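You operate a simulated robot arm through the tools that you are given. There is no shell and no other tool. Be economical: measure what you need, move in short steps, check, and stop when the job is done.

You run a simulated two-armed robot. Do the job below in one go: nothing can be reset, and whatever is moved stays where it is left.

## Task
Open the washer cupboard door, take the screw weight from the long bench and leave it on the bottom of the washer cupboard, then shut the door. Put the locking weight on the long bench away on the weight mat. Open the left bench door, put the shaft stub labelled "7" from the wooden table on the upper shelf of the bench cupboard and shut the door again. Fetch the pulley from the wooden table and set it on the middle of the wall shelf. Take the shackle on the wooden table and put it away on the top of the grey cabinet. Put the 150 mm shaft from the wooden table on the open shelf under the wooden table and the 170 mm shaft on top of the silver roller there. Open the table door, put the spanner from the wooden table on the floor of the table cupboard and shut the door again. Take the rotor on the wooden table and put it away on the rotors shelf. Stack the 20 mm bearing box from the wooden table on top of the 25 mm bearing box. The order is free. Set down upright: shaft stub, shackle, rotor.

Only the result counts: the job must be done as asked and must still hold three seconds after the hand-in. Knocking over, shifting, dropping, spilling or breaking anything else fails it.

## Robot
Two 6-joint arms with two-finger grippers on one trunk, on a base that drives. Base frame: it is fixed to the floor where the robot stands at the start and does not move with it; the origin is under the middle of the robot, x ahead of it, y to its left, z up; the surface under the hand at the start is at about z = 0.9. Units: m, degrees, N and s.
The left shoulder is at the start at [0.07, 0.176, 1.186], the right one opposite. With the tool pointing down near the work surface each hand reaches from about 0.48 to 0.8 m from the robot's upright axis, wherever it stands, measured 20 degrees to its own side. Places, roughly: bearing box [-5.25, 0, 0.75]; bottom of the washer cupboard (24x40 cm) [0.58, -0.54, 0.08]; floor of the table cupboard [-5.1, -0.3, 0.1]; left bench door [-4.9, 1.1, 0.5]; locking weight [-4, -1, 1]; middle of the wall shelf (12x15 cm) [-5.86, 3.84, 0.88]; open shelf under the wooden table [-5.2, 0.3, 0.4]; pulley [-5, -0.5, 0.75]; roller (8x8x3 cm) [-5.2, -0.6, 0.8]; rotor [-5.25, 0.5, 0.75]; rotors shelf [1.7, 4.1, 0.8]; screw weight [-3, -0.75, 0.75]; shackle (8x3x6 cm) [-5.1, -0.3, 0.8]; shaft [-5, -0.25, 1]; shaft stub [-5, -0.5, 0.75]; spanner [-5, 0, 0.75]; table door [-4.8, -0.3, 0.4]; top of the grey cabinet [1.7, -0.4, 0.9]; upper shelf of the bench cupboard [-5.3, 1.2, 0.5]; washer cupboard door [0.5, -0.3, 0.5]; weight mat (44x18 cm) [-3.1, 4.66, 0.82]. Payload 2.45 kg a hand.
The tool frame of a hand sits at the grasp point between the pads (the TCP): z along the fingers, y along the line on which they close. The tips reach 0.026 m beyond it. Largest opening 0.096 m; the body of the gripper starts 0.069 m behind the TCP.
Orientation is told as [roll, pitch, yaw] about the base's x, y, z axes, in that order, counted from this pose: with the fingers straight down and closing along the base's y, the tool's x points along the base's -x, its y along +y and its z along -z.

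## Interface
- The arms move only by the tool apply_moves. It takes "left_steps", "right_steps" or both (then of equal length, played together; a hand with none holds still); each is a list of rows, each a list of 7 numbers: the shift along the tool's x, y, z in cm, then the turn, a rotation vector about the tool's x, y, z in degrees, then the opening, from 0 (shut) to 1 (fully open). In form: [[x, y, z, rx, ry, rz, claw], ...]. A call has 1 to 8 rows; each row shifts and turns the commanded pose from where the row before left it, along the tool's axes as they then stand. Rows are played at 5 a second. More than 0.05 m and 8.6 degrees between two rows, or a gripper value outside its range, and nothing of the call is played. A pose out of reach is approached as far as the arm can. The call stops where the force on the tool passes 40 N (or 10 N more than at its start, if that is more) or the arm is blocked; 0.2 s more then pass. Each finger halts on what it meets, pressing with about 40 N; the grip force reading is that of the motor and also rises with nothing between the fingers. The clock runs only during rows and for 0.2 s after the last one: add rows that do not move to give the fingers time. The reply holds the time, the measured pose of the TCP, the force on the tool along the base axes, the opening and the grip force, in the units named above and with some noise, with the torque about the TCP (base axes, N m) and any sound that the robot's microphone picked up.
- Cameras (640 x 400 px; columns grow to the right, rows downward): "scene" is now at [0.1204, -0.0136, 1.4777]; the picture's right is [-0.22, -0.98, -0.00], its down [-0.81, 0.18, -0.56] and it looks along [0.55, -0.12, -0.83] (base axes); focal length 278 px, centre (320, 200). "left" rides on the left gripper at [0.082, -0.003, -0.098] in its tool frame; the picture's right is [0.04, 1.00, 0.00], its down [-0.73, 0.03, -0.68] and it looks along [-0.68, 0.03, 0.73] (tool axes); focal length 256 px, centre (320, 200). "right" rides on the right gripper at [0.082, 0.003, -0.098] in its tool frame; the picture's right is [-0.04, 1.00, 0.00], its down [-0.73, -0.03, -0.68] and it looks along [-0.68, -0.03, 0.73] (tool axes); focal length 256 px, centre (320, 200). There is no depth. A picture from a camera that has moved, and an enlarged one, comes with that camera's place and axes in the base frame and with its lens.
- get_image(camera): a new picture of that camera. No time passes.
- slide_trunk(by): slides the trunk up (or, below 0, down) by that many m; the arms and the scene camera ride with it, the base frame stays. It gives what a move gives, with no picture.
- roll_base(legs): drives the robot by 1 to 6 legs, each [ahead, left, turn to the left] in m, m and degrees, along the robot's own axes; the way and the turn of a leg run together, so that a leg with both is an arc; at most 1.5 m and 180 degrees a leg. The arms and the cameras ride along, it lands a little off, and it stops where it bumps. It gives what a move gives.
- head_to(pan, tilt): turns the head with the scene camera to pan (to the left, within 86 degrees either way) and tilt (down, from -29 to 69), counted from straight ahead of the robot. It gives what a move gives.
- enlarge(camera, box): a new picture of the part [left, top, right, bottom] of that camera's present view, enlarged. No time passes.
- sign_off(): hands the job in; it is judged then, once.

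Work in short steps. Places have to be worked out from the pictures, the camera data and where the tool is seen: move nearer, look again, correct. Check each grasp and each placing, and mend what went wrong. You have 588 turns and 370 pictures in all, those below and enlarged ones among them. Open the grippers and draw the arms clear of the work before you hand the job in, unless the task says otherwise; then end with one line.

The tools are called after "Emit:" by a JSON object that holds its "name" and its "arguments". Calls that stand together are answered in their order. apply_moves: Moves the arms, as the interface text tells. Its arguments: {"type":"object","properties":{"left_steps":{"type":"array","items":{"type":"array","items":{"type":"number"}}},"right_steps":{"type":"array","items":{"type":"array","items":{"type":"number"}}}},"required":[]} The other tools are called the same way: slide_trunk (by) slides the trunk up or down; roll_base (legs) drives the base; head_to (pan, tilt) turns the head that bears the scene camera; get_image (camera) takes a picture; enlarge (camera, box) takes an enlarged picture of a part of a camera's view; sign_off () hands the job in.

At the start:

```text
t: 0.0
left_tcp_pos: [0.6603, 0.015, 0.9007]
left_tool_rot: [-0.2, 0.1, 0.0]
left_force: [0.2, -0.2, 0.4]
left_moment: [-0.01, 0.01, 0.0]
left_grip_width: 0.0959
left_grasp_force: 0.1
right_tcp_pos: [0.4017, -0.3681, 0.9794]
right_tool_rot: [0.1, 0.0, 0.0]
right_force: [0.1, 0.6, -0.1]
right_moment: [0.02, 0.0, 0.01]
right_grip_width: 0.0961
right_grasp_force: 0.1
trunk travel left (down, up): [-0.671, 0.169]
robot x, y, heading: [0.0043, -0.0045, 0.1]
head pan, tilt: [-12.6, 55.8]
```

scene: 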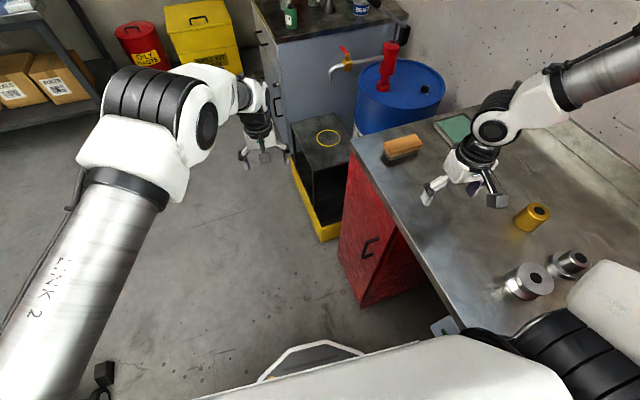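
right: 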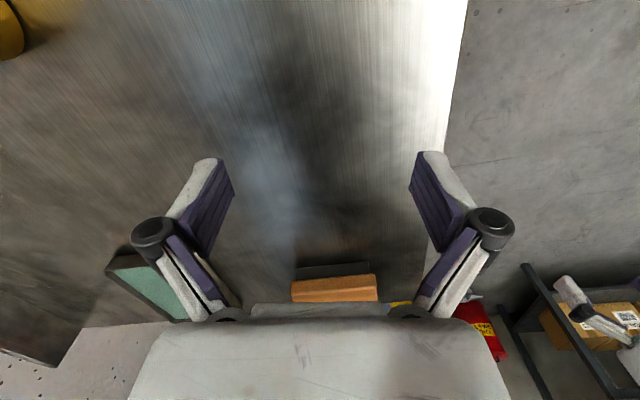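
left: 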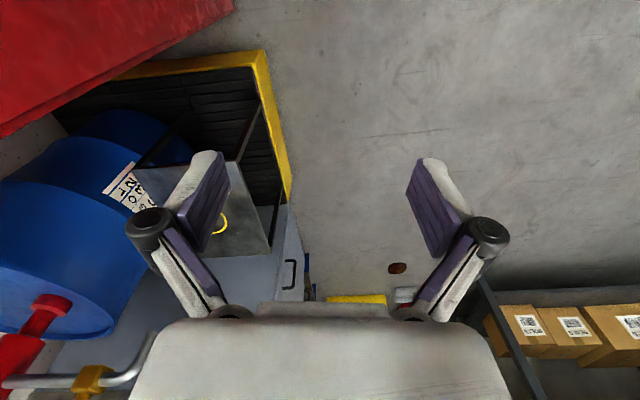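

The robot stands by the long bench, with a red-door cupboard at its end and a grey cabinet beyond. I look around first with the head.

Emit:
{"name": "head_to", "arguments": {"pan": -60, "tilt": 35}}

Emit:
{"name": "get_image", "arguments": {"camera": "scene"}}

Emit:
{"name": "head_to", "arguments": {"pan": 0, "tilt": 15}}

Emit:
{"name": "get_image", "arguments": {"camera": "scene"}}

Emit:
{"name": "head_to", "arguments": {"pan": 75, "tilt": 15}}

Emit:
{"name": "get_image", "arguments": {"camera": "scene"}}

```text
t: 1.1
left_tcp_pos: [0.6597, 0.0154, 0.8999]
left_tool_rot: [0.0, 0.1, 0.0]
left_force: [0.2, -0.8, -0.2]
left_moment: [-0.01, 0.04, 0.01]
left_grip_width: 0.0959
left_grasp_force: 0.0
right_tcp_pos: [0.4021, -0.3688, 0.9803]
right_tool_rot: [0.1, 0.0, 0.0]
right_force: [-0.4, 0.8, 1.1]
right_moment: [-0.03, 0.04, 0.0]
right_grip_width: 0.0961
right_grasp_force: 0.1
trunk travel left (down, up): [-0.671, 0.169]
robot x, y, heading: [0.001, 0.0004, 0.1]
head pan, tilt: [-60.0, 35.0]
```

```text
366 pictures are left
camera scene: at [0.095, -0.0743, 1.5068], right [-0.87, -0.5, 0.0], down [-0.29, 0.5, -0.82], along [0.41, -0.71, -0.57], focal length 278 px, centre (320, 200)
```

scene: 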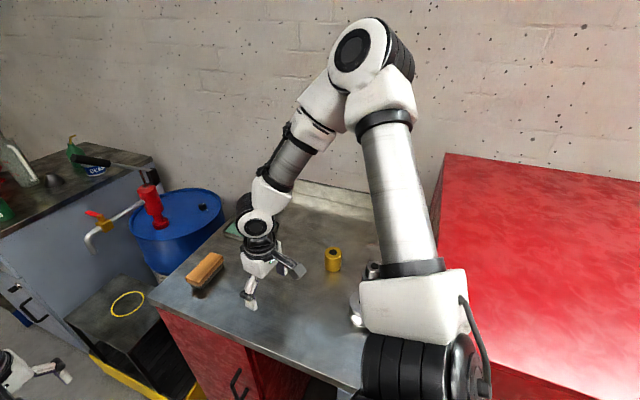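

```text
t: 2.5
left_tcp_pos: [0.6602, 0.0155, 0.8986]
left_tool_rot: [-0.1, 0.1, -0.1]
left_force: [0.0, 0.5, 0.4]
left_moment: [0.0, -0.01, 0.01]
left_grip_width: 0.0962
left_grasp_force: 0.1
right_tcp_pos: [0.4024, -0.3691, 0.9796]
right_tool_rot: [0.2, 0.2, 0.0]
right_force: [-0.2, 1.1, 0.4]
right_moment: [-0.02, 0.0, 0.0]
right_grip_width: 0.0961
right_grasp_force: 0.0
trunk travel left (down, up): [-0.671, 0.169]
robot x, y, heading: [-0.0028, -0.0034, 0.1]
head pan, tilt: [0.0, 15.0]
```

```text
365 pictures are left
camera scene: at [0.1443, 0.0018, 1.5388], right [0.0, -1.0, 0.0], down [-0.26, 0.0, -0.97], along [0.97, 0.0, -0.26], focal length 278 px, centre (320, 200)
```

scene: 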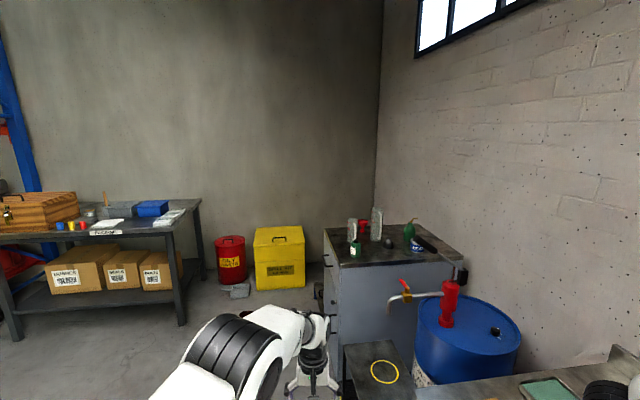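

```text
t: 3.9
left_tcp_pos: [0.6615, 0.0158, 0.8994]
left_tool_rot: [-0.1, 0.1, 0.0]
left_force: [0.2, -0.6, 0.6]
left_moment: [0.02, -0.02, -0.03]
left_grip_width: 0.096
left_grasp_force: 0.0
right_tcp_pos: [0.4015, -0.3677, 0.9781]
right_tool_rot: [0.1, 0.2, 0.1]
right_force: [-0.1, -0.1, 0.4]
right_moment: [0.01, 0.03, 0.02]
right_grip_width: 0.096
right_grasp_force: 0.2
trunk travel left (down, up): [-0.671, 0.169]
robot x, y, heading: [-0.0006, -0.0025, -0.2]
head pan, tilt: [75.0, 15.0]
```

```text
364 pictures are left
camera scene: at [0.0751, 0.0921, 1.5389], right [0.97, -0.26, 0.0], down [-0.07, -0.25, -0.97], along [0.25, 0.93, -0.26], focal length 278 px, centre (320, 200)
```

scene: 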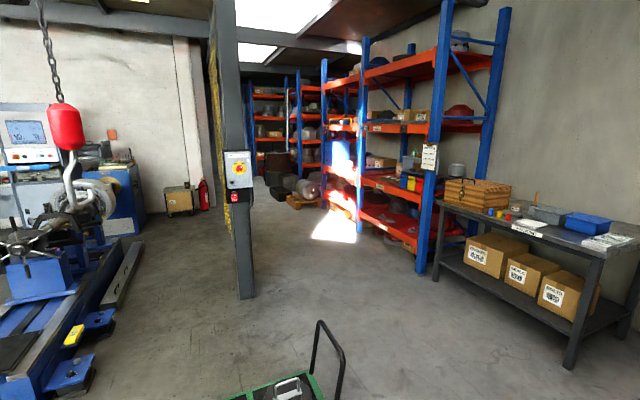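

Behind-left there seems to be a trolley; I look at it and at the floor around before driving.

Emit:
{"name": "head_to", "arguments": {"pan": 80, "tilt": 50}}

Emit:
{"name": "get_image", "arguments": {"camera": "scene"}}

Emit:
{"name": "head_to", "arguments": {"pan": -86, "tilt": 55}}

Emit:
{"name": "get_image", "arguments": {"camera": "scene"}}

```text
t: 4.9
left_tcp_pos: [0.6616, 0.0166, 0.9003]
left_tool_rot: [-0.1, 0.1, -0.1]
left_force: [-0.9, -0.3, -0.4]
left_moment: [0.0, 0.02, 0.02]
left_grip_width: 0.0958
left_grasp_force: 0.0
right_tcp_pos: [0.402, -0.3692, 0.9795]
right_tool_rot: [0.1, 0.1, 0.1]
right_force: [0.0, -0.6, 0.0]
right_moment: [-0.05, 0.0, 0.03]
right_grip_width: 0.096
right_grasp_force: 0.0
trunk travel left (down, up): [-0.671, 0.169]
robot x, y, heading: [-0.0002, 0.0019, 0.2]
head pan, tilt: [80.0, 50.0]
```

```text
363 pictures are left
camera scene: at [0.0643, 0.0778, 1.4852], right [0.98, -0.17, 0.0], down [-0.13, -0.75, -0.64], along [0.11, 0.63, -0.77], focal length 278 px, centre (320, 200)
```

scene: 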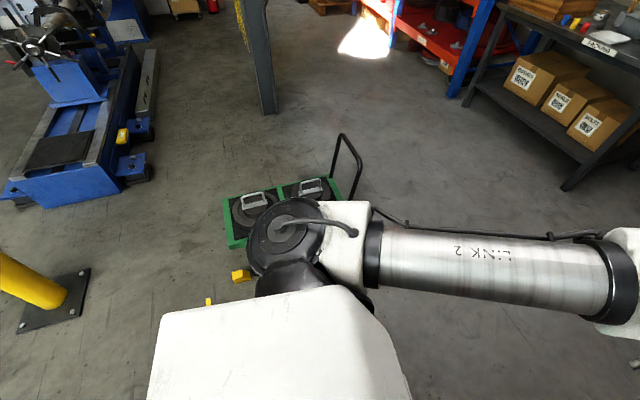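

```text
t: 7.5
left_tcp_pos: [0.6614, 0.0155, 0.8997]
left_tool_rot: [-0.1, 0.1, 0.0]
left_force: [0.1, 0.0, -0.4]
left_moment: [0.02, -0.05, 0.04]
left_grip_width: 0.0961
left_grasp_force: 0.1
right_tcp_pos: [0.4015, -0.3685, 0.98]
right_tool_rot: [0.1, 0.0, 0.0]
right_force: [0.1, 0.0, 0.0]
right_moment: [0.01, 0.0, 0.01]
right_grip_width: 0.0959
right_grasp_force: 0.1
trunk travel left (down, up): [-0.671, 0.169]
robot x, y, heading: [0.0015, 0.0032, 0.3]
head pan, tilt: [-85.9, 55.0]
```

```text
362 pictures are left
camera scene: at [0.056, -0.07, 1.4786], right [-1.0, -0.07, 0.0], down [-0.06, 0.82, -0.57], along [0.04, -0.57, -0.82], focal length 278 px, centre (320, 200)
```

scene: 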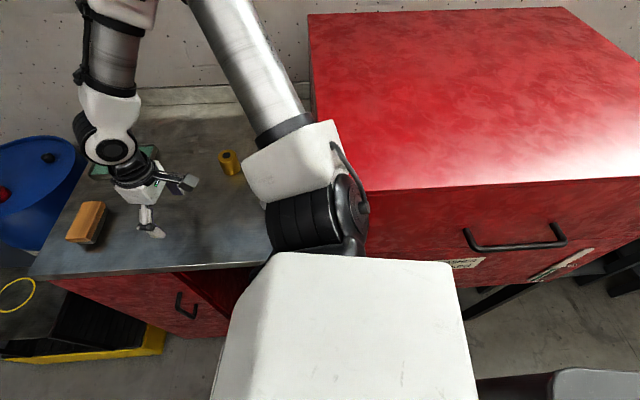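

Cart (low) sits at about (0.1,1.2), a bollard at (-1.3,0.8). I raise the trunk a bit, move away from the bench, turn to face it, and stand before the red washer cupboard door.

Emit:
{"name": "slide_trunk", "arguments": {"by": 0.12}}

Emit:
{"name": "roll_base", "arguments": {"legs": [[0, 0.4, 0], [0, 0, -90], [0, 0.5, 0]]}}

Emit:
{"name": "head_to", "arguments": {"pan": 0, "tilt": 55}}

Emit:
{"name": "get_image", "arguments": {"camera": "scene"}}

```text
t: 9.0
left_tcp_pos: [0.6613, 0.0148, 1.0198]
left_tool_rot: [-0.1, 0.1, -0.1]
left_force: [0.1, -0.4, -0.4]
left_moment: [-0.02, -0.02, 0.02]
left_grip_width: 0.0959
left_grasp_force: 0.0
right_tcp_pos: [0.4035, -0.3663, 1.0989]
right_tool_rot: [0.1, 0.1, 0.0]
right_force: [0.9, -0.7, -0.2]
right_moment: [0.01, 0.02, -0.02]
right_grip_width: 0.0961
right_grasp_force: 0.0
trunk travel left (down, up): [-0.791, 0.049]
robot x, y, heading: [-0.0011, 0.003, -0.3]
head pan, tilt: [-85.9, 55.0]
```

```text
t: 17.8
left_tcp_pos: [0.5409, -0.2452, 1.0209]
left_tool_rot: [-0.1, 0.1, -88.5]
left_force: [0.3, 0.2, -1.0]
left_moment: [0.03, 0.0, -0.01]
left_grip_width: 0.096
left_grasp_force: 0.0
right_tcp_pos: [0.1506, 0.0032, 1.0987]
right_tool_rot: [0.1, 0.1, -88.5]
right_force: [-0.4, -0.3, 0.3]
right_moment: [0.01, -0.01, 0.02]
right_grip_width: 0.0961
right_grasp_force: 0.1
trunk travel left (down, up): [-0.791, 0.049]
robot x, y, heading: [0.5108, 0.413, -88.8]
head pan, tilt: [-85.9, 55.0]
```

```text
t: 19.4
left_tcp_pos: [0.542, -0.2458, 1.0188]
left_tool_rot: [-0.2, 0.1, -88.4]
left_force: [0.4, 0.3, -0.2]
left_moment: [-0.01, -0.02, 0.0]
left_grip_width: 0.0958
left_grasp_force: 0.1
right_tcp_pos: [0.1501, 0.0036, 1.0995]
right_tool_rot: [0.2, 0.1, -88.4]
right_force: [-0.8, 0.2, 0.0]
right_moment: [0.01, 0.02, 0.02]
right_grip_width: 0.0961
right_grasp_force: 0.2
trunk travel left (down, up): [-0.791, 0.049]
robot x, y, heading: [0.5058, 0.4163, -88.6]
head pan, tilt: [0.0, 55.0]
```

```text
361 pictures are left
camera scene: at [0.5117, 0.2945, 1.5986], right [-1.0, -0.03, 0.0], down [-0.02, 0.82, -0.57], along [0.02, -0.57, -0.82], focal length 278 px, centre (320, 200)
```

scene: 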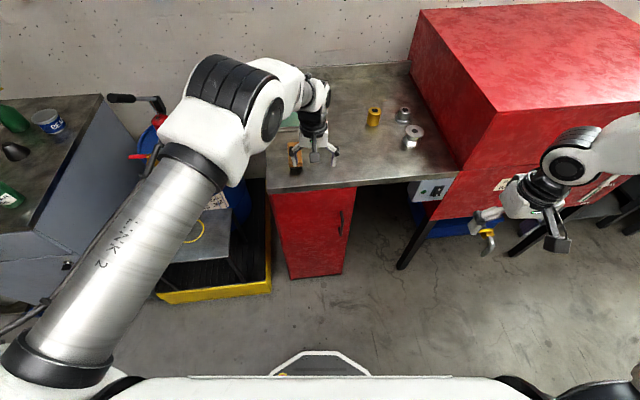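

Handle appears near (0.455,-0.25,0.67), hinge on the +x side. I enlarge the door for detail.

Emit:
{"name": "enlarge", "arguments": {"camera": "scene", "box": [240, 150, 440, 290]}}

```text
2.86 times, centred on (340, 220) of scene
camera zoom: at [0.5117, 0.2945, 1.5986], right [-1.0, -0.03, 0.0], down [-0.02, 0.82, -0.57], along [0.02, -0.57, -0.82], focal length 794 px, centre (263, 143)
```

zoom: 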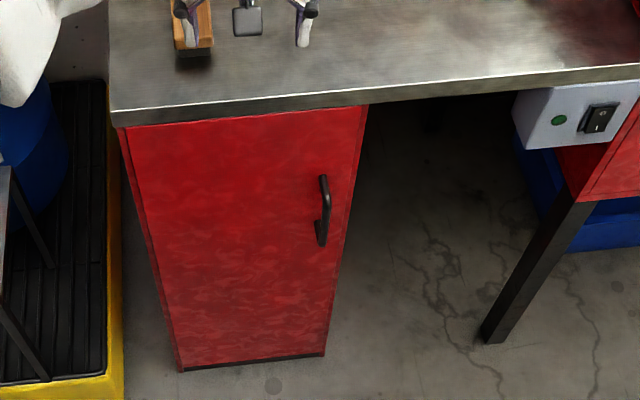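

Handle midpoint ≈ (0.456,-0.235,0.675), hinge near x=0.70. I move the left hand out of the way and the right hand in front of the robot, then turn the right tool to point forward.

Emit:
{"name": "apply_moves", "arguments": {"left_steps": [[2.6, 4.2, 0, 0, 0, 0, 1], [2.6, 4.2, 0, 0, 0, 0, 1], [2.6, 4.2, 0, 0, 0, 0, 1], [2.6, 4.2, 0, 0, 0, 0, 1], [2.6, 4.2, 0, 0, 0, 0, 1], [2.6, 4.2, 0, 0, 0, 0, 1], [2.6, 4.2, 0, 0, 0, 0, 1], [2.6, 4.2, 0, 0, 0, 0, 1]], "right_steps": [[-1, 4, 0, 0, 0, 0, 1], [-1, 4, 0, 0, 0, 0, 1], [-1, 4, 0, 0, 0, 0, 1], [-1, 4, 0, 0, 0, 0, 1], [-1, 4, 0, 0, 0, 0, 1], [-1, 4, 0, 0, 0, 0, 1], [-1, 4, 0, 0, 0, 0, 1], [-1, 4, 0, 0, 0, 0, 1]]}}

Emit:
{"name": "apply_moves", "arguments": {"right_steps": [[0, 0, 0, 0, -8.5, 0, 1], [0, 0, 0, 0, -8.5, 0, 1], [0, 0, 0, 0, -8.5, 0, 1], [0, 0, 0, 0, -8.5, 0, 1], [0, 0, 0, 0, -8.5, 0, 1], [0, 0, 0, 0, -8.5, 0, 1], [0, 0, 0, 0, -8.5, 0, 1], [0, 0, 0, 0, -8.5, 0, 1]]}}

Emit:
{"name": "get_image", "arguments": {"camera": "scene"}}

```text
t: 21.2
left_tcp_pos: [0.8757, -0.0284, 1.0194]
left_tool_rot: [-0.5, 0.0, -88.3]
left_force: [1.2, 0.0, -0.1]
left_moment: [0.01, 0.05, 0.02]
left_grip_width: 0.0962
left_grasp_force: 0.1
right_tcp_pos: [0.3966, -0.1152, 1.1083]
right_tool_rot: [3.4, 0.1, -91.5]
right_force: [0.1, 0.4, 0.3]
right_moment: [-0.01, 0.04, -0.02]
right_grip_width: 0.0961
right_grasp_force: 0.1
right hand out of reach, approached as far as the arm can: row 6, 7, 8
trunk travel left (down, up): [-0.791, 0.049]
robot x, y, heading: [0.5086, 0.4159, -88.8]
head pan, tilt: [0.0, 55.0]
```

```text
t: 23.0
left_tcp_pos: [0.8725, -0.0298, 1.0191]
left_tool_rot: [-0.1, 0.0, -88.5]
left_force: [0.0, 0.1, 0.2]
left_moment: [-0.01, 0.01, 0.01]
left_grip_width: 0.0959
left_grasp_force: 0.0
right_tcp_pos: [0.3516, -0.133, 1.3008]
right_tool_rot: [11.2, -62.2, -95.3]
right_force: [-0.1, -0.2, 0.3]
right_moment: [-0.03, 0.03, 0.02]
right_grip_width: 0.096
right_grasp_force: 0.0
right hand out of reach, approached as far as the arm can: row 1, 2, 3, 4, 5, 6, 7, 8
trunk travel left (down, up): [-0.791, 0.049]
robot x, y, heading: [0.5047, 0.411, -88.6]
head pan, tilt: [0.0, 55.0]
```

```text
359 pictures are left
camera scene: at [0.5124, 0.2957, 1.598], right [-1.0, -0.03, 0.0], down [-0.03, 0.82, -0.57], along [0.02, -0.57, -0.82], focal length 278 px, centre (320, 200)
```

scene: 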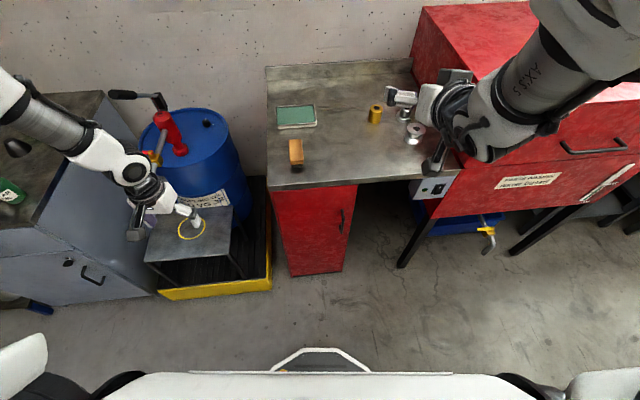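

The hand is too close for a horizontal pose; I back up and lower the trunk to give the arm a better posture.

Emit:
{"name": "roll_base", "arguments": {"legs": [[-0.17, 0, 0]]}}

Emit:
{"name": "slide_trunk", "arguments": {"by": -0.36}}

Emit:
{"name": "apply_moves", "arguments": {"right_steps": [[0, 0, 1, 0, 0, 0, 1], [0, 0, 1, 0, 0, 0, 1]]}}

Emit:
{"name": "get_image", "arguments": {"camera": "scene"}}

```text
t: 24.5
left_tcp_pos: [0.8678, 0.1386, 1.0182]
left_tool_rot: [-0.2, 0.2, -88.3]
left_force: [-0.4, 0.0, -0.4]
left_moment: [0.02, 0.0, -0.02]
left_grip_width: 0.0961
left_grasp_force: 0.1
right_tcp_pos: [0.3502, 0.0333, 1.3045]
right_tool_rot: [11.3, -62.5, -95.1]
right_force: [0.2, 0.6, -0.6]
right_moment: [-0.01, -0.02, -0.01]
right_grip_width: 0.0962
right_grasp_force: 0.2
trunk travel left (down, up): [-0.791, 0.049]
robot x, y, heading: [0.5019, 0.5816, -88.2]
head pan, tilt: [0.0, 55.0]
```

```text
t: 28.0
left_tcp_pos: [0.8679, 0.1419, 0.6603]
left_tool_rot: [-0.1, 0.1, -88.4]
left_force: [0.5, 0.3, 0.7]
left_moment: [0.02, 0.01, 0.0]
left_grip_width: 0.0959
left_grasp_force: 0.1
right_tcp_pos: [0.3491, 0.0354, 0.9458]
right_tool_rot: [11.7, -62.6, -95.6]
right_force: [-0.5, 0.3, -0.1]
right_moment: [-0.03, 0.01, 0.0]
right_grip_width: 0.096
right_grasp_force: 0.1
trunk travel left (down, up): [-0.431, 0.409]
robot x, y, heading: [0.5054, 0.5889, -88.2]
head pan, tilt: [0.0, 55.0]
```

```text
t: 28.6
left_tcp_pos: [0.8692, 0.1412, 0.6603]
left_tool_rot: [-0.2, 0.1, -88.4]
left_force: [0.4, 0.3, 0.0]
left_moment: [-0.02, 0.0, -0.02]
left_grip_width: 0.0958
left_grasp_force: 0.0
right_tcp_pos: [0.3553, 0.0208, 0.9469]
right_tool_rot: [13.4, -62.7, -97.2]
right_force: [0.6, 0.3, 0.3]
right_moment: [-0.01, 0.0, 0.0]
right_grip_width: 0.0961
right_grasp_force: 0.2
right hand out of reach, approached as far as the arm can: row 1, 2
trunk travel left (down, up): [-0.431, 0.409]
robot x, y, heading: [0.504, 0.5807, -88.2]
head pan, tilt: [0.0, 55.0]
```

```text
358 pictures are left
camera scene: at [0.5079, 0.4654, 1.2387], right [-1.0, -0.03, 0.0], down [-0.02, 0.82, -0.57], along [0.02, -0.57, -0.82], focal length 278 px, centre (320, 200)
```

scene: 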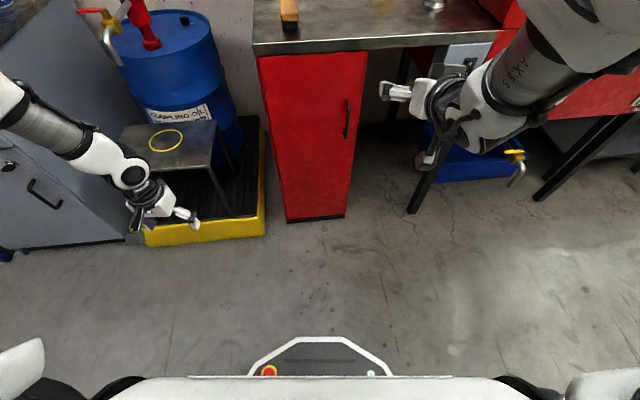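

The commanded pose still lies too near the body; I push it forward along the tool axis to get in reach.

Emit:
{"name": "apply_moves", "arguments": {"right_steps": [[0, 0, 4, 0, 0, 0, 1], [0, 0, 4, 0, 0, 0, 1], [0, 0, 4, 0, 0, 0, 1], [0, 0, 4, 0, 0, 0, 1]]}}

```text
t: 29.6
left_tcp_pos: [0.8675, 0.1406, 0.6596]
left_tool_rot: [0.0, 0.3, -88.4]
left_force: [0.0, -0.4, 0.5]
left_moment: [0.03, 0.02, 0.0]
left_grip_width: 0.096
left_grasp_force: 0.0
right_tcp_pos: [0.3974, -0.1079, 0.94]
right_tool_rot: [11.7, -61.2, -94.3]
right_force: [-0.1, 0.3, -0.3]
right_moment: [0.01, 0.0, 0.0]
right_grip_width: 0.0958
right_grasp_force: 0.1
right hand out of reach, approached as far as the arm can: row 1, 2, 3, 4
trunk travel left (down, up): [-0.431, 0.409]
robot x, y, heading: [0.5058, 0.5843, -88.4]
head pan, tilt: [0.0, 55.0]
```

Likely a wrist-pitch limit with the forearm steep. I pitch the tool back toward 45° and see if it becomes reachable.

Emit:
{"name": "apply_moves", "arguments": {"right_steps": [[0, 0, 0, 0, 8.5, 0, 1], [0, 0, 0, 0, 8.5, 0, 1], [0, 0, 0, 0, 8.5, 0, 1]]}}

```text
t: 30.4
left_tcp_pos: [0.8692, 0.1411, 0.6587]
left_tool_rot: [-0.1, 0.1, -88.4]
left_force: [0.2, 0.1, 0.7]
left_moment: [0.02, 0.02, 0.01]
left_grip_width: 0.096
left_grasp_force: 0.1
right_tcp_pos: [0.4031, -0.1069, 0.9437]
right_tool_rot: [9.0, -42.9, -90.1]
right_force: [-0.4, 0.4, -0.4]
right_moment: [-0.01, -0.01, 0.03]
right_grip_width: 0.0961
right_grasp_force: 0.0
right hand out of reach, approached as far as the arm can: row 2, 3
trunk travel left (down, up): [-0.431, 0.409]
robot x, y, heading: [0.5038, 0.588, -88.3]
head pan, tilt: [0.0, 55.0]
```

The command base seems to follow the measured pose. I move straight down toward handle height.

Emit:
{"name": "apply_moves", "arguments": {"right_steps": [[3.3, 0, 3.6, 0, 0, 0, 1], [3.3, 0, 3.6, 0, 0, 0, 1], [3.3, 0, 3.6, 0, 0, 0, 1], [3.3, 0, 3.6, 0, 0, 0, 1]]}}

```text
t: 31.4
left_tcp_pos: [0.869, 0.1414, 0.6595]
left_tool_rot: [-0.1, 0.3, -88.4]
left_force: [0.6, 0.3, -0.2]
left_moment: [0.0, 0.0, 0.01]
left_grip_width: 0.0961
left_grasp_force: 0.0
right_tcp_pos: [0.4211, -0.0993, 0.7472]
right_tool_rot: [7.7, -40.7, -89.2]
right_force: [-0.9, 0.2, -0.3]
right_moment: [0.02, -0.02, -0.01]
right_grip_width: 0.0959
right_grasp_force: 0.1
trunk travel left (down, up): [-0.431, 0.409]
robot x, y, heading: [0.5002, 0.5857, -88.2]
head pan, tilt: [0.0, 55.0]
```

Reachable now. I null the roll and approach to just before the handle, then look with the wrist camera.

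Emit:
{"name": "apply_moves", "arguments": {"right_steps": [[0, 0, 0, 7.7, 0, 0, 1], [-0.6, 1.75, 3.8, 0, 0, 0, 1], [-0.6, 1.75, 3.8, 0, 0, 0, 1]]}}

Emit:
{"name": "get_image", "arguments": {"camera": "right"}}

Emit:
{"name": "get_image", "arguments": {"camera": "scene"}}

```text
t: 32.2
left_tcp_pos: [0.8689, 0.1414, 0.6589]
left_tool_rot: [-0.2, 0.2, -88.4]
left_force: [0.6, 0.1, 0.0]
left_moment: [0.0, 0.01, -0.02]
left_grip_width: 0.0958
left_grasp_force: 0.0
right_tcp_pos: [0.4558, -0.1577, 0.7302]
right_tool_rot: [0.5, -40.6, -90.0]
right_force: [1.4, -0.8, 0.2]
right_moment: [-0.01, 0.05, -0.02]
right_grip_width: 0.0956
right_grasp_force: 0.0
right hand out of reach, approached as far as the arm can: row 1, 2
trunk travel left (down, up): [-0.431, 0.409]
robot x, y, heading: [0.5029, 0.5833, -88.2]
head pan, tilt: [0.0, 55.0]
```

```text
357 pictures are left
camera right: at [0.4573, -0.0324, 0.7509], right [1.0, -0.03, 0.03], down [-0.03, -0.11, 0.99], along [-0.02, -0.99, -0.11], focal length 256 px, centre (320, 200)
```

right: 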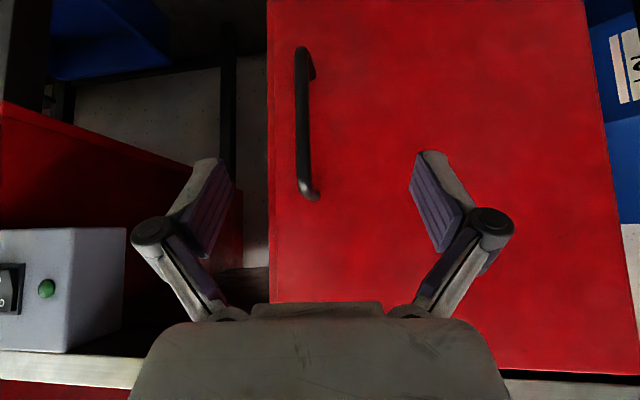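

```text
356 pictures are left
camera scene: at [0.5089, 0.4628, 1.2383], right [-1.0, -0.03, 0.0], down [-0.02, 0.82, -0.57], along [0.02, -0.57, -0.82], focal length 278 px, centre (320, 200)
```

scene: 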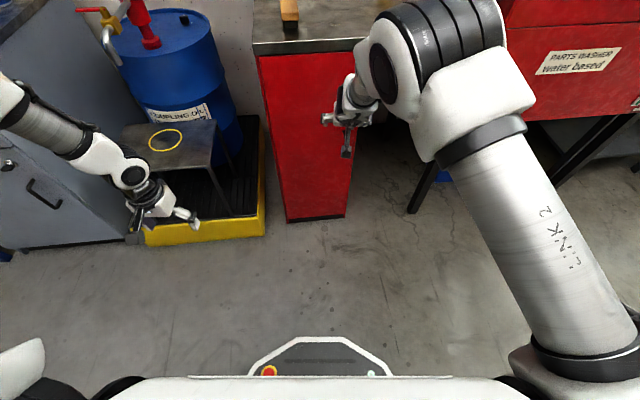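

The handle bar is at x≈0.443, z 0.595–0.72. I move in so the bar lies between the fingers and close.

Emit:
{"name": "apply_moves", "arguments": {"right_steps": [[0, -1.3, 0, 0, 0, 0, 1], [-0.2, 0, 3.2, 0, 0, 0, 1], [-0.3, 0, 3.2, 0, 0, 0, 1], [-0.3, 0, 3.0, 0, 0, 0, 1]]}}

Emit:
{"name": "get_image", "arguments": {"camera": "right"}}

```text
t: 33.2
left_tcp_pos: [0.8677, 0.1407, 0.6592]
left_tool_rot: [-0.1, 0.2, -88.4]
left_force: [-0.1, -0.7, -0.1]
left_moment: [-0.03, 0.01, -0.02]
left_grip_width: 0.0961
left_grasp_force: 0.1
right_tcp_pos: [0.4468, -0.2245, 0.6652]
right_tool_rot: [0.0, -40.9, -89.3]
right_force: [-0.6, 0.2, -1.0]
right_moment: [0.02, -0.02, -0.01]
right_grip_width: 0.096
right_grasp_force: 0.2
trunk travel left (down, up): [-0.431, 0.409]
robot x, y, heading: [0.5034, 0.5855, -88.4]
head pan, tilt: [0.0, 55.0]
```

```text
355 pictures are left
camera right: at [0.4483, -0.098, 0.6856], right [1.0, -0.02, 0.03], down [-0.03, -0.11, 0.99], along [-0.01, -0.99, -0.11], focal length 256 px, centre (320, 200)
```

right: 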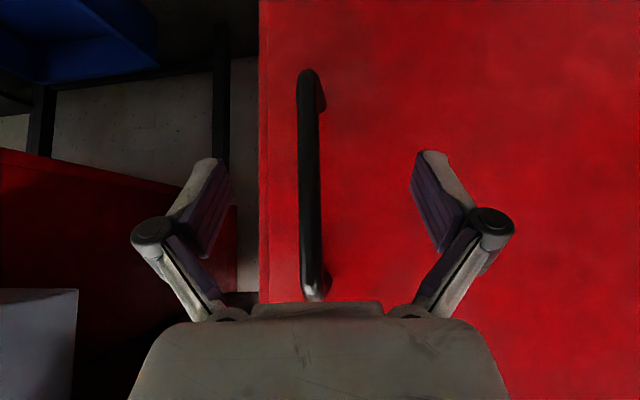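

Handle bar at about (0.441,-0.247). I advance 2 cm, centre and close.

Emit:
{"name": "apply_moves", "arguments": {"right_steps": [[-1.6, -0.5, 1.4, 0, 0, 0, 1], [0, 0, 0, 0, 0, 0, 0], [0, 0, 0, 0, 0, 0, 0], [0, 0, 0, 0, 0, 0, 0]]}}

Emit:
{"name": "get_image", "arguments": {"camera": "right"}}

```text
t: 34.2
left_tcp_pos: [0.8684, 0.1432, 0.6621]
left_tool_rot: [-0.1, -0.3, -88.5]
left_force: [-0.8, 0.1, 0.5]
left_moment: [-0.01, 0.02, 0.02]
left_grip_width: 0.0959
left_grasp_force: 0.1
right_tcp_pos: [0.4422, -0.2423, 0.6692]
right_tool_rot: [0.1, -41.1, -89.6]
right_force: [-4.9, 22.9, 16.1]
right_moment: [0.79, 0.16, 0.06]
right_grip_width: 0.0102
right_grasp_force: 37.3
trunk travel left (down, up): [-0.431, 0.409]
robot x, y, heading: [0.5042, 0.5866, -88.6]
head pan, tilt: [0.0, 55.0]
```

```text
354 pictures are left
camera right: at [0.4432, -0.1167, 0.6898], right [1.0, -0.02, 0.03], down [-0.03, -0.11, 0.99], along [-0.02, -0.99, -0.11], focal length 256 px, centre (320, 200)
```

right: 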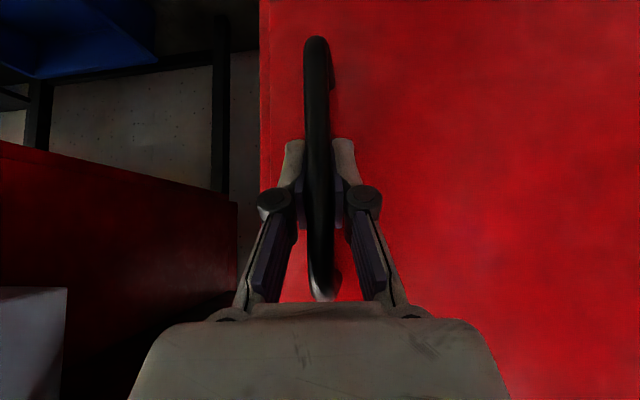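

Bar gripped. I pull along the arc about the hinge.

Emit:
{"name": "apply_moves", "arguments": {"right_steps": [[2.27, 0.2, -1.97, 0, 0, 0, 0], [2.27, 0.5, -1.97, 0, 0, 0, 0], [2.27, 0.9, -1.97, 0, 0, 0, 0], [2.27, 1.3, -1.97, 0, 0, 0, 0]]}}

Emit:
{"name": "get_image", "arguments": {"camera": "scene"}}

```text
t: 35.1
left_tcp_pos: [0.8701, 0.1434, 0.659]
left_tool_rot: [-0.1, 0.1, -88.1]
left_force: [0.4, -0.3, 0.4]
left_moment: [-0.01, -0.01, -0.02]
left_grip_width: 0.096
left_grasp_force: 0.0
right_tcp_pos: [0.4642, -0.1492, 0.6682]
right_tool_rot: [0.2, -41.4, -88.7]
right_force: [10.3, -4.3, 6.7]
right_moment: [0.74, -0.12, 0.04]
right_grip_width: 0.0103
right_grasp_force: 37.2
right hand out of reach, approached as far as the arm can: row 4
trunk travel left (down, up): [-0.431, 0.409]
robot x, y, heading: [0.5048, 0.5865, -88.1]
head pan, tilt: [0.0, 55.0]
stopped in row 4 (right hand): the force on the tool passed its limit at 51 N (the readings are from after the stop); the commanded pose is now the measured one
```

```text
353 pictures are left
camera scene: at [0.5083, 0.4646, 1.2383], right [-1.0, -0.03, 0.0], down [-0.03, 0.82, -0.57], along [0.02, -0.57, -0.82], focal length 278 px, centre (320, 200)
```

scene: 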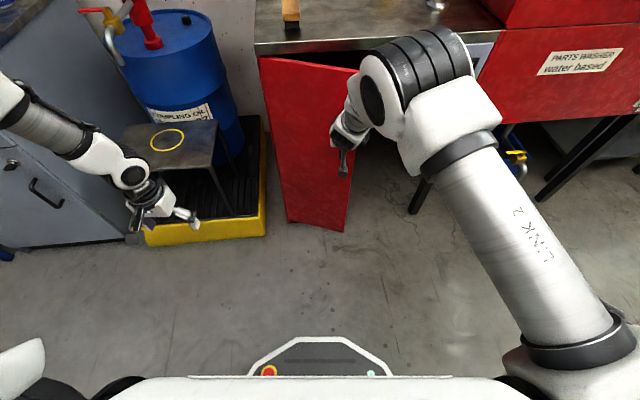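

Door is ~22° open and the arm is at its near limit. I release the handle and withdraw along the tool axis, then turn the tool down to hook the door from behind its free edge.

Emit:
{"name": "apply_moves", "arguments": {"right_steps": [[0, 0, 0, 0, 0, 0, 1], [0, 0, 0, 0, 0, 0, 1], [0, 0, -3, 0, 0, 0, 1], [0, 0, -4, 0, 0, 0, 1], [0, 0, -4, 0, 0, 0, 1], [0, 0, -4, 0, 0, 0, 1]]}}

Emit:
{"name": "apply_moves", "arguments": {"right_steps": [[0, -4, 0, 0, 8.4, 0, 0], [0, -4, 0, 0, 8.4, 0, 0], [0, 0, 0, 0, 8.4, 0, 0], [0, 0, 0, 0, 8.4, 0, 0], [0, 0, 0, 0, 7, 0, 0]]}}

```text
t: 36.7
left_tcp_pos: [0.8715, 0.1433, 0.6595]
left_tool_rot: [-0.1, 0.1, -88.2]
left_force: [0.0, 0.2, -0.9]
left_moment: [0.02, -0.01, 0.01]
left_grip_width: 0.0962
left_grasp_force: 0.0
right_tcp_pos: [0.3999, -0.0615, 0.6997]
right_tool_rot: [1.7, -33.3, -91.4]
right_force: [0.6, 0.1, -0.4]
right_moment: [-0.01, 0.0, 0.0]
right_grip_width: 0.0959
right_grasp_force: 0.0
right hand out of reach, approached as far as the arm can: row 3, 4, 5, 6
trunk travel left (down, up): [-0.431, 0.409]
robot x, y, heading: [0.5025, 0.5869, -88.0]
head pan, tilt: [0.0, 55.0]
stopped in row 6 (right hand): the arm was blocked; the commanded pose is now the measured one
```

```text
t: 37.9
left_tcp_pos: [0.8703, 0.1428, 0.6591]
left_tool_rot: [-0.2, 0.2, -88.0]
left_force: [0.0, 0.4, -0.1]
left_moment: [-0.01, 0.02, 0.05]
left_grip_width: 0.0961
left_grasp_force: 0.0
right_tcp_pos: [0.3493, -0.025, 0.6929]
right_tool_rot: [5.5, -0.2, -87.6]
right_force: [0.4, 1.4, -0.5]
right_moment: [0.03, 0.03, 0.01]
right_grip_width: 0.0002
right_grasp_force: 28.4
right hand out of reach, approached as far as the arm can: row 1, 2, 4, 5
trunk travel left (down, up): [-0.431, 0.409]
robot x, y, heading: [0.5036, 0.5853, -88.0]
head pan, tilt: [0.0, 55.0]
```

Emit:
{"name": "get_image", "arguments": {"camera": "scene"}}

```text
352 pictures are left
camera scene: at [0.5101, 0.4649, 1.2386], right [-1.0, -0.03, 0.0], down [-0.03, 0.82, -0.57], along [0.02, -0.57, -0.82], focal length 278 px, centre (320, 200)
```

scene: 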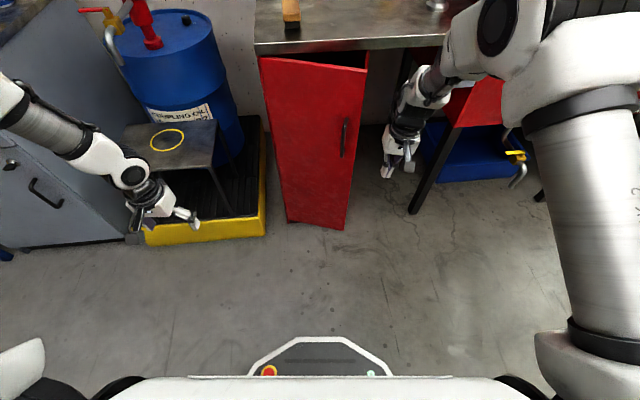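

Door ajar; hand hangs to its side. I move it forward past the free edge, then left behind the door, and sweep it open toward me.

Emit:
{"name": "apply_moves", "arguments": {"right_steps": [[-3, 0, 0, 5.5, 0, 0, 0], [-4.8, 0, 0, 0, 0, 0, 0], [-4.8, 0, 0, 0, 0, 0, 0], [-4.5, 0, 0, 0, 0, 0, 0], [0, 4, 0, 0, 0, 0, 0], [0, 4, 0, 0, 0, 0, 0], [0, 3, 0, 0, 0, 0, 0]]}}

Emit:
{"name": "get_image", "arguments": {"camera": "scene"}}

```text
t: 39.5
left_tcp_pos: [0.8712, 0.1427, 0.66]
left_tool_rot: [-0.2, 0.1, -88.0]
left_force: [-0.2, -1.1, -0.2]
left_moment: [0.0, 0.01, -0.02]
left_grip_width: 0.0957
left_grasp_force: 0.0
right_tcp_pos: [0.4542, -0.0404, 0.6945]
right_tool_rot: [8.8, -1.9, -86.3]
right_force: [0.5, 1.0, 0.3]
right_moment: [-0.02, 0.01, 0.02]
right_grip_width: 0.0
right_grasp_force: 28.4
right hand out of reach, approached as far as the arm can: row 1, 2, 3, 4, 5, 6, 7
trunk travel left (down, up): [-0.431, 0.409]
robot x, y, heading: [0.5058, 0.5874, -88.2]
head pan, tilt: [0.0, 55.0]
```

```text
351 pictures are left
camera scene: at [0.5095, 0.4653, 1.2387], right [-1.0, -0.03, 0.0], down [-0.03, 0.82, -0.57], along [0.02, -0.57, -0.82], focal length 278 px, centre (320, 200)
```

scene: 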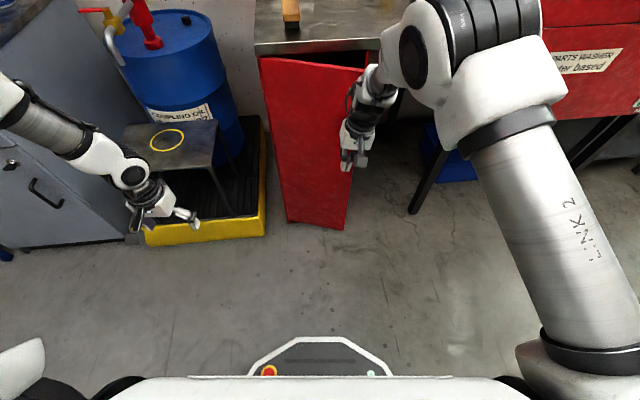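

The arm doesn't extend from this configuration, so I use the base instead: shift hand right, drive forward so it passes the edge, then see.

Emit:
{"name": "apply_moves", "arguments": {"right_steps": [[0, -4, 0, 0, 0, 0, 0], [0, -4, 0, 0, 0, 0, 0], [0, -2, 0, 0, 0, 0, 0]]}}

Emit:
{"name": "roll_base", "arguments": {"legs": [[0.15, 0, 0]]}}

Emit:
{"name": "get_image", "arguments": {"camera": "scene"}}

Emit:
{"name": "get_image", "arguments": {"camera": "right"}}

```text
t: 40.3
left_tcp_pos: [0.871, 0.1425, 0.6597]
left_tool_rot: [-0.1, 0.0, -88.1]
left_force: [-0.4, 0.9, -0.4]
left_moment: [0.0, -0.01, 0.02]
left_grip_width: 0.0962
left_grasp_force: 0.0
right_tcp_pos: [0.3539, -0.0462, 0.6777]
right_tool_rot: [8.4, -1.6, -86.5]
right_force: [0.0, 0.6, 0.7]
right_moment: [-0.02, -0.02, -0.03]
right_grip_width: 0.0
right_grasp_force: 28.9
trunk travel left (down, up): [-0.431, 0.409]
robot x, y, heading: [0.5058, 0.5867, -88.0]
head pan, tilt: [0.0, 55.0]
```

```text
t: 41.6
left_tcp_pos: [0.8762, -0.0047, 0.6592]
left_tool_rot: [-0.2, 0.3, -87.9]
left_force: [0.0, -0.4, -1.1]
left_moment: [0.01, -0.03, 0.02]
left_grip_width: 0.0962
left_grasp_force: 0.0
right_tcp_pos: [0.3605, -0.196, 0.6765]
right_tool_rot: [8.3, -1.5, -86.4]
right_force: [0.4, -0.3, 0.0]
right_moment: [0.03, -0.01, -0.02]
right_grip_width: 0.0
right_grasp_force: 28.6
trunk travel left (down, up): [-0.431, 0.409]
robot x, y, heading: [0.5088, 0.4391, -88.2]
head pan, tilt: [0.0, 55.0]
```

```text
350 pictures are left
camera scene: at [0.5141, 0.315, 1.2385], right [-1.0, -0.03, 0.0], down [-0.03, 0.82, -0.57], along [0.02, -0.57, -0.82], focal length 278 px, centre (320, 200)
```

scene: 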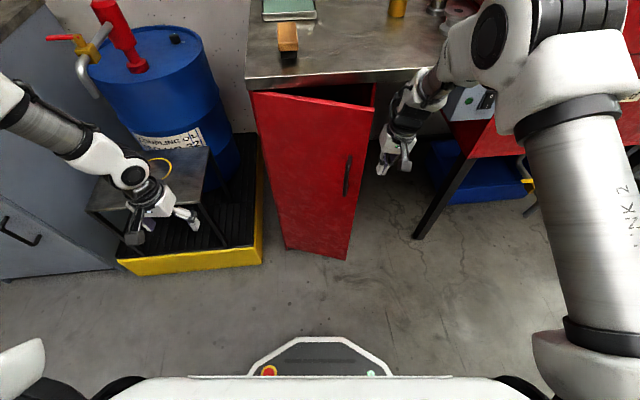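

```text
349 pictures are left
camera right: at [0.3436, -0.1121, 0.7719], right [0.99, 0.03, 0.15], down [-0.08, -0.72, 0.69], along [0.12, -0.69, -0.71], focal length 256 px, centre (320, 200)
```

right: 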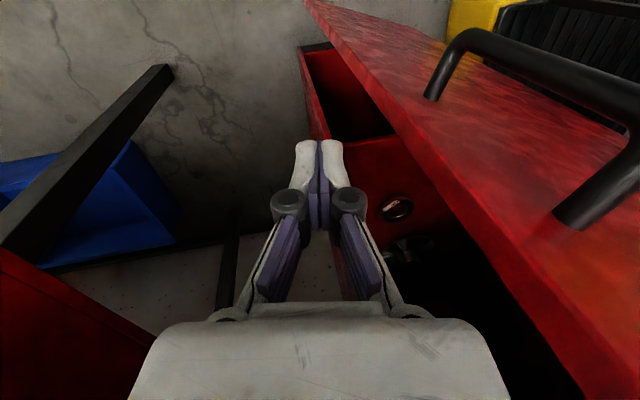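

Clear view: the fingers stand beside the free edge. I move left behind the door, then pull it open by rolling back.

Emit:
{"name": "apply_moves", "arguments": {"right_steps": [[0, 4, 0, 0, 0, 0, 0], [0, 4, 0, 0, 0, 0, 0], [0, 3, 0, 0, 0, 0, 0]]}}

Emit:
{"name": "roll_base", "arguments": {"legs": [[-0.13, 0.04, 0]]}}

Emit:
{"name": "get_image", "arguments": {"camera": "scene"}}

```text
t: 42.1
left_tcp_pos: [0.8756, -0.0055, 0.6604]
left_tool_rot: [-0.2, 0.2, -88.1]
left_force: [0.1, 0.2, 0.2]
left_moment: [0.04, 0.04, 0.01]
left_grip_width: 0.096
left_grasp_force: 0.1
right_tcp_pos: [0.3891, -0.1897, 0.6829]
right_tool_rot: [8.2, -1.2, -86.5]
right_force: [0.0, -0.3, 0.3]
right_moment: [0.03, 0.0, 0.01]
right_grip_width: 0.0
right_grasp_force: 29.0
trunk travel left (down, up): [-0.431, 0.409]
robot x, y, heading: [0.5105, 0.4412, -88.2]
head pan, tilt: [0.0, 55.0]
stopped in row 2 (right hand): the force on the tool passed its limit at 97 N (the readings are from after the stop); the commanded pose is now the measured one
```

```text
t: 43.4
left_tcp_pos: [0.9106, 0.1224, 0.6608]
left_tool_rot: [-0.2, 0.2, -88.3]
left_force: [0.0, -0.3, 0.1]
left_moment: [-0.07, 0.02, -0.02]
left_grip_width: 0.0963
left_grasp_force: 0.0
right_tcp_pos: [0.423, -0.0604, 0.6831]
right_tool_rot: [8.3, -1.3, -86.6]
right_force: [-0.1, 0.7, 0.4]
right_moment: [-0.03, 0.01, 0.0]
right_grip_width: 0.0
right_grasp_force: 28.9
trunk travel left (down, up): [-0.431, 0.409]
robot x, y, heading: [0.5458, 0.5644, -88.3]
head pan, tilt: [0.0, 55.0]
```

```text
348 pictures are left
camera scene: at [0.5485, 0.4465, 1.2388], right [-1.0, -0.03, 0.0], down [-0.02, 0.82, -0.57], along [0.02, -0.57, -0.82], focal length 278 px, centre (320, 200)
```

scene: 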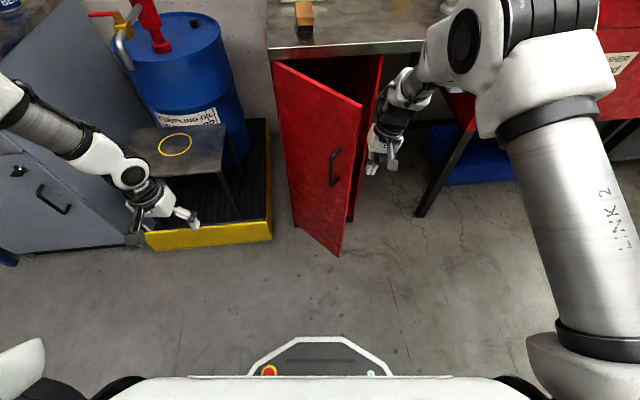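

Door now ~40° open. I go forward a bit again and push left with the base against the inner face.

Emit:
{"name": "roll_base", "arguments": {"legs": [[0.08, 0, 0], [0, 0.22, 0]]}}

Emit:
{"name": "get_image", "arguments": {"camera": "scene"}}

```text
t: 45.1
left_tcp_pos: [0.9727, 0.0432, 0.6602]
left_tool_rot: [-0.2, 0.0, -88.3]
left_force: [0.8, 0.6, -0.3]
left_moment: [-0.01, 0.01, 0.02]
left_grip_width: 0.0959
left_grasp_force: 0.0
right_tcp_pos: [0.4824, -0.1337, 0.6819]
right_tool_rot: [8.0, -0.4, -85.7]
right_force: [-0.7, 0.0, 0.5]
right_moment: [0.05, -0.01, 0.03]
right_grip_width: 0.0
right_grasp_force: 28.1
trunk travel left (down, up): [-0.431, 0.409]
robot x, y, heading: [0.6027, 0.4893, -88.4]
head pan, tilt: [0.0, 55.0]
stopped in leg 2: the force on the tool passed its limit at 109 N (the readings are from after the stop); the commanded pose is now the measured one
```

```text
347 pictures are left
camera scene: at [0.6125, 0.368, 1.2388], right [-1.0, -0.03, 0.0], down [-0.02, 0.82, -0.57], along [0.02, -0.57, -0.82], focal length 278 px, centre (320, 200)
```

scene: 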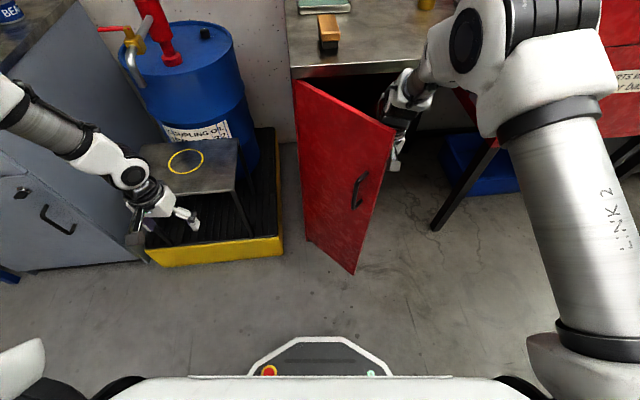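

Door ~50°. I keep pushing more slowly with the arm.

Emit:
{"name": "apply_moves", "arguments": {"right_steps": [[0, 1.0, 0, 0, 0, 0, 0], [0, 1.2, 0, 0, 0, 0, 0], [0, 1.5, 0, 0, 0, 0, 0], [0, 1.5, 0, 0, 0, 0, 0], [0, 1.5, 0, 0, 0, 0, 0], [0, 1.5, 0, 0, 0, 0, 0], [0, 1.5, 0, 0, 0, 0, 0], [0, 1.5, 0, 0, 0, 0, 0]]}}

Emit:
{"name": "apply_moves", "arguments": {"right_steps": [[0, 1.5, 0, 0, 0, 0, 0], [0, 1.5, 0, 0, 0, 0, 0], [0, 1.5, 0, 0, 0, 0, 0], [0, 1.5, 0, 0, 0, 0, 0], [0, 1.5, 0, 0, 0, 0, 0], [0, 1.5, 0, 0, 0, 0, 0]]}}

Emit:
{"name": "get_image", "arguments": {"camera": "scene"}}

```text
t: 45.6
left_tcp_pos: [0.9681, 0.0428, 0.6598]
left_tool_rot: [-0.2, 0.0, -88.5]
left_force: [0.7, -0.1, 0.0]
left_moment: [0.04, 0.05, -0.01]
left_grip_width: 0.0961
left_grasp_force: 0.1
right_tcp_pos: [0.4881, -0.127, 0.6805]
right_tool_rot: [7.8, 0.3, -85.4]
right_force: [-16.3, 14.9, 3.2]
right_moment: [-1.42, -1.75, 1.12]
right_grip_width: 0.0
right_grasp_force: 28.5
trunk travel left (down, up): [-0.431, 0.409]
robot x, y, heading: [0.608, 0.4866, -88.9]
head pan, tilt: [0.0, 55.0]
stopped in row 2 (right hand): the force on the tool passed its limit at 51 N (the readings are from after the stop); the commanded pose is now the measured one
```

```text
t: 45.9
left_tcp_pos: [0.9666, 0.0414, 0.6606]
left_tool_rot: [-0.3, 0.1, -88.7]
left_force: [-0.1, 0.5, -0.6]
left_moment: [0.02, 0.02, 0.03]
left_grip_width: 0.0959
left_grasp_force: 0.0
right_tcp_pos: [0.4892, -0.1233, 0.6797]
right_tool_rot: [7.8, 0.7, -85.3]
right_force: [-16.9, 15.6, 6.8]
right_moment: [-1.25, -1.81, 1.06]
right_grip_width: 0.0001
right_grasp_force: 28.9
trunk travel left (down, up): [-0.431, 0.409]
robot x, y, heading: [0.6073, 0.4863, -88.9]
head pan, tilt: [0.0, 55.0]
stopped in row 1 (right hand): the force on the tool passed its limit at 47 N (the readings are from after the stop); the commanded pose is now the measured one
```

```text
346 pictures are left
camera scene: at [0.6089, 0.37, 1.2391], right [-1.0, -0.02, 0.0], down [-0.02, 0.82, -0.58], along [0.01, -0.57, -0.82], focal length 278 px, centre (320, 200)
```

scene: 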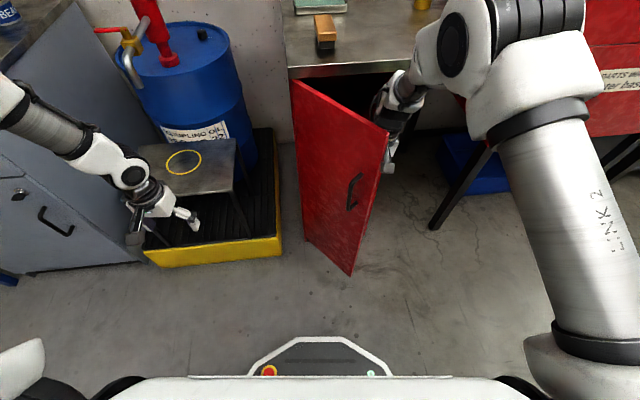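

Force direction is odd (−x,+y); I check with the wrist camera what is touching.

Emit:
{"name": "get_image", "arguments": {"camera": "right"}}

Emit:
{"name": "enlarge", "arguments": {"camera": "scene", "box": [280, 50, 440, 220]}}

```text
345 pictures are left
camera right: at [0.4728, -0.0446, 0.7779], right [0.99, 0.04, 0.13], down [-0.06, -0.75, 0.66], along [0.13, -0.66, -0.74], focal length 256 px, centre (320, 200)
```

right: 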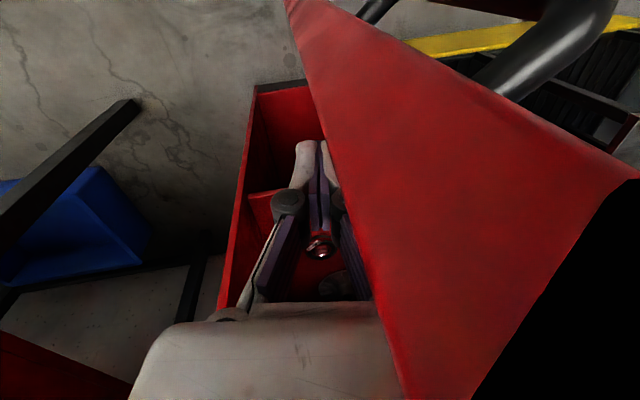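

```text
2.35 times, centred on (360, 135) of scene
camera zoom: at [0.6089, 0.37, 1.2391], right [-1.0, -0.02, 0.0], down [-0.02, 0.82, -0.58], along [0.01, -0.57, -0.82], focal length 654 px, centre (226, 353)
```

zoom: 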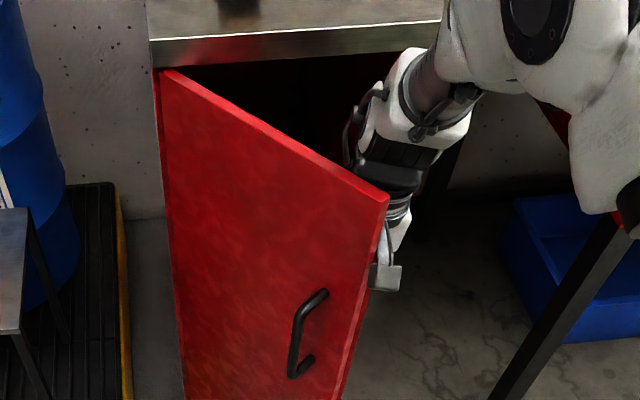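

The gripper's back side is against the door's free edge; I need to be deeper behind it. I step right, forward 7 cm, left, then pull back gently.

Emit:
{"name": "apply_moves", "arguments": {"right_steps": [[0, -2.5, 0, 0, 0, 0, 0]]}}

Emit:
{"name": "roll_base", "arguments": {"legs": [[0.07, 0, 0], [0, 0.06, 0]]}}

Emit:
{"name": "get_image", "arguments": {"camera": "scene"}}

```text
t: 46.3
left_tcp_pos: [0.9678, 0.042, 0.6597]
left_tool_rot: [0.0, 0.2, -88.4]
left_force: [-0.4, -0.6, 0.6]
left_moment: [0.02, -0.01, 0.02]
left_grip_width: 0.0959
left_grasp_force: 0.1
right_tcp_pos: [0.4696, -0.1301, 0.6754]
right_tool_rot: [7.9, 0.6, -85.3]
right_force: [-0.1, 0.4, -0.1]
right_moment: [0.02, -0.05, 0.01]
right_grip_width: 0.0
right_grasp_force: 28.5
trunk travel left (down, up): [-0.431, 0.409]
robot x, y, heading: [0.6076, 0.489, -88.8]
head pan, tilt: [0.0, 55.0]
```

```text
t: 47.9
left_tcp_pos: [1.0325, -0.0282, 0.6586]
left_tool_rot: [-0.3, 0.3, -88.6]
left_force: [0.4, 0.2, -0.3]
left_moment: [-0.01, 0.04, 0.03]
left_grip_width: 0.096
left_grasp_force: 0.0
right_tcp_pos: [0.5312, -0.1966, 0.6756]
right_tool_rot: [7.6, 0.7, -85.3]
right_force: [0.5, -0.3, -0.6]
right_moment: [0.04, 0.04, 0.0]
right_grip_width: 0.0
right_grasp_force: 28.7
trunk travel left (down, up): [-0.431, 0.409]
robot x, y, heading: [0.6687, 0.4205, -88.9]
head pan, tilt: [0.0, 55.0]
```

```text
343 pictures are left
camera scene: at [0.6739, 0.2984, 1.2386], right [-1.0, -0.02, 0.0], down [-0.02, 0.82, -0.57], along [0.01, -0.57, -0.82], focal length 278 px, centre (320, 200)
```

scene: 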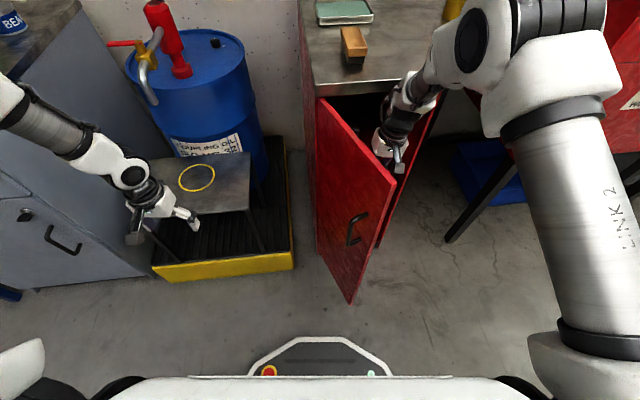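

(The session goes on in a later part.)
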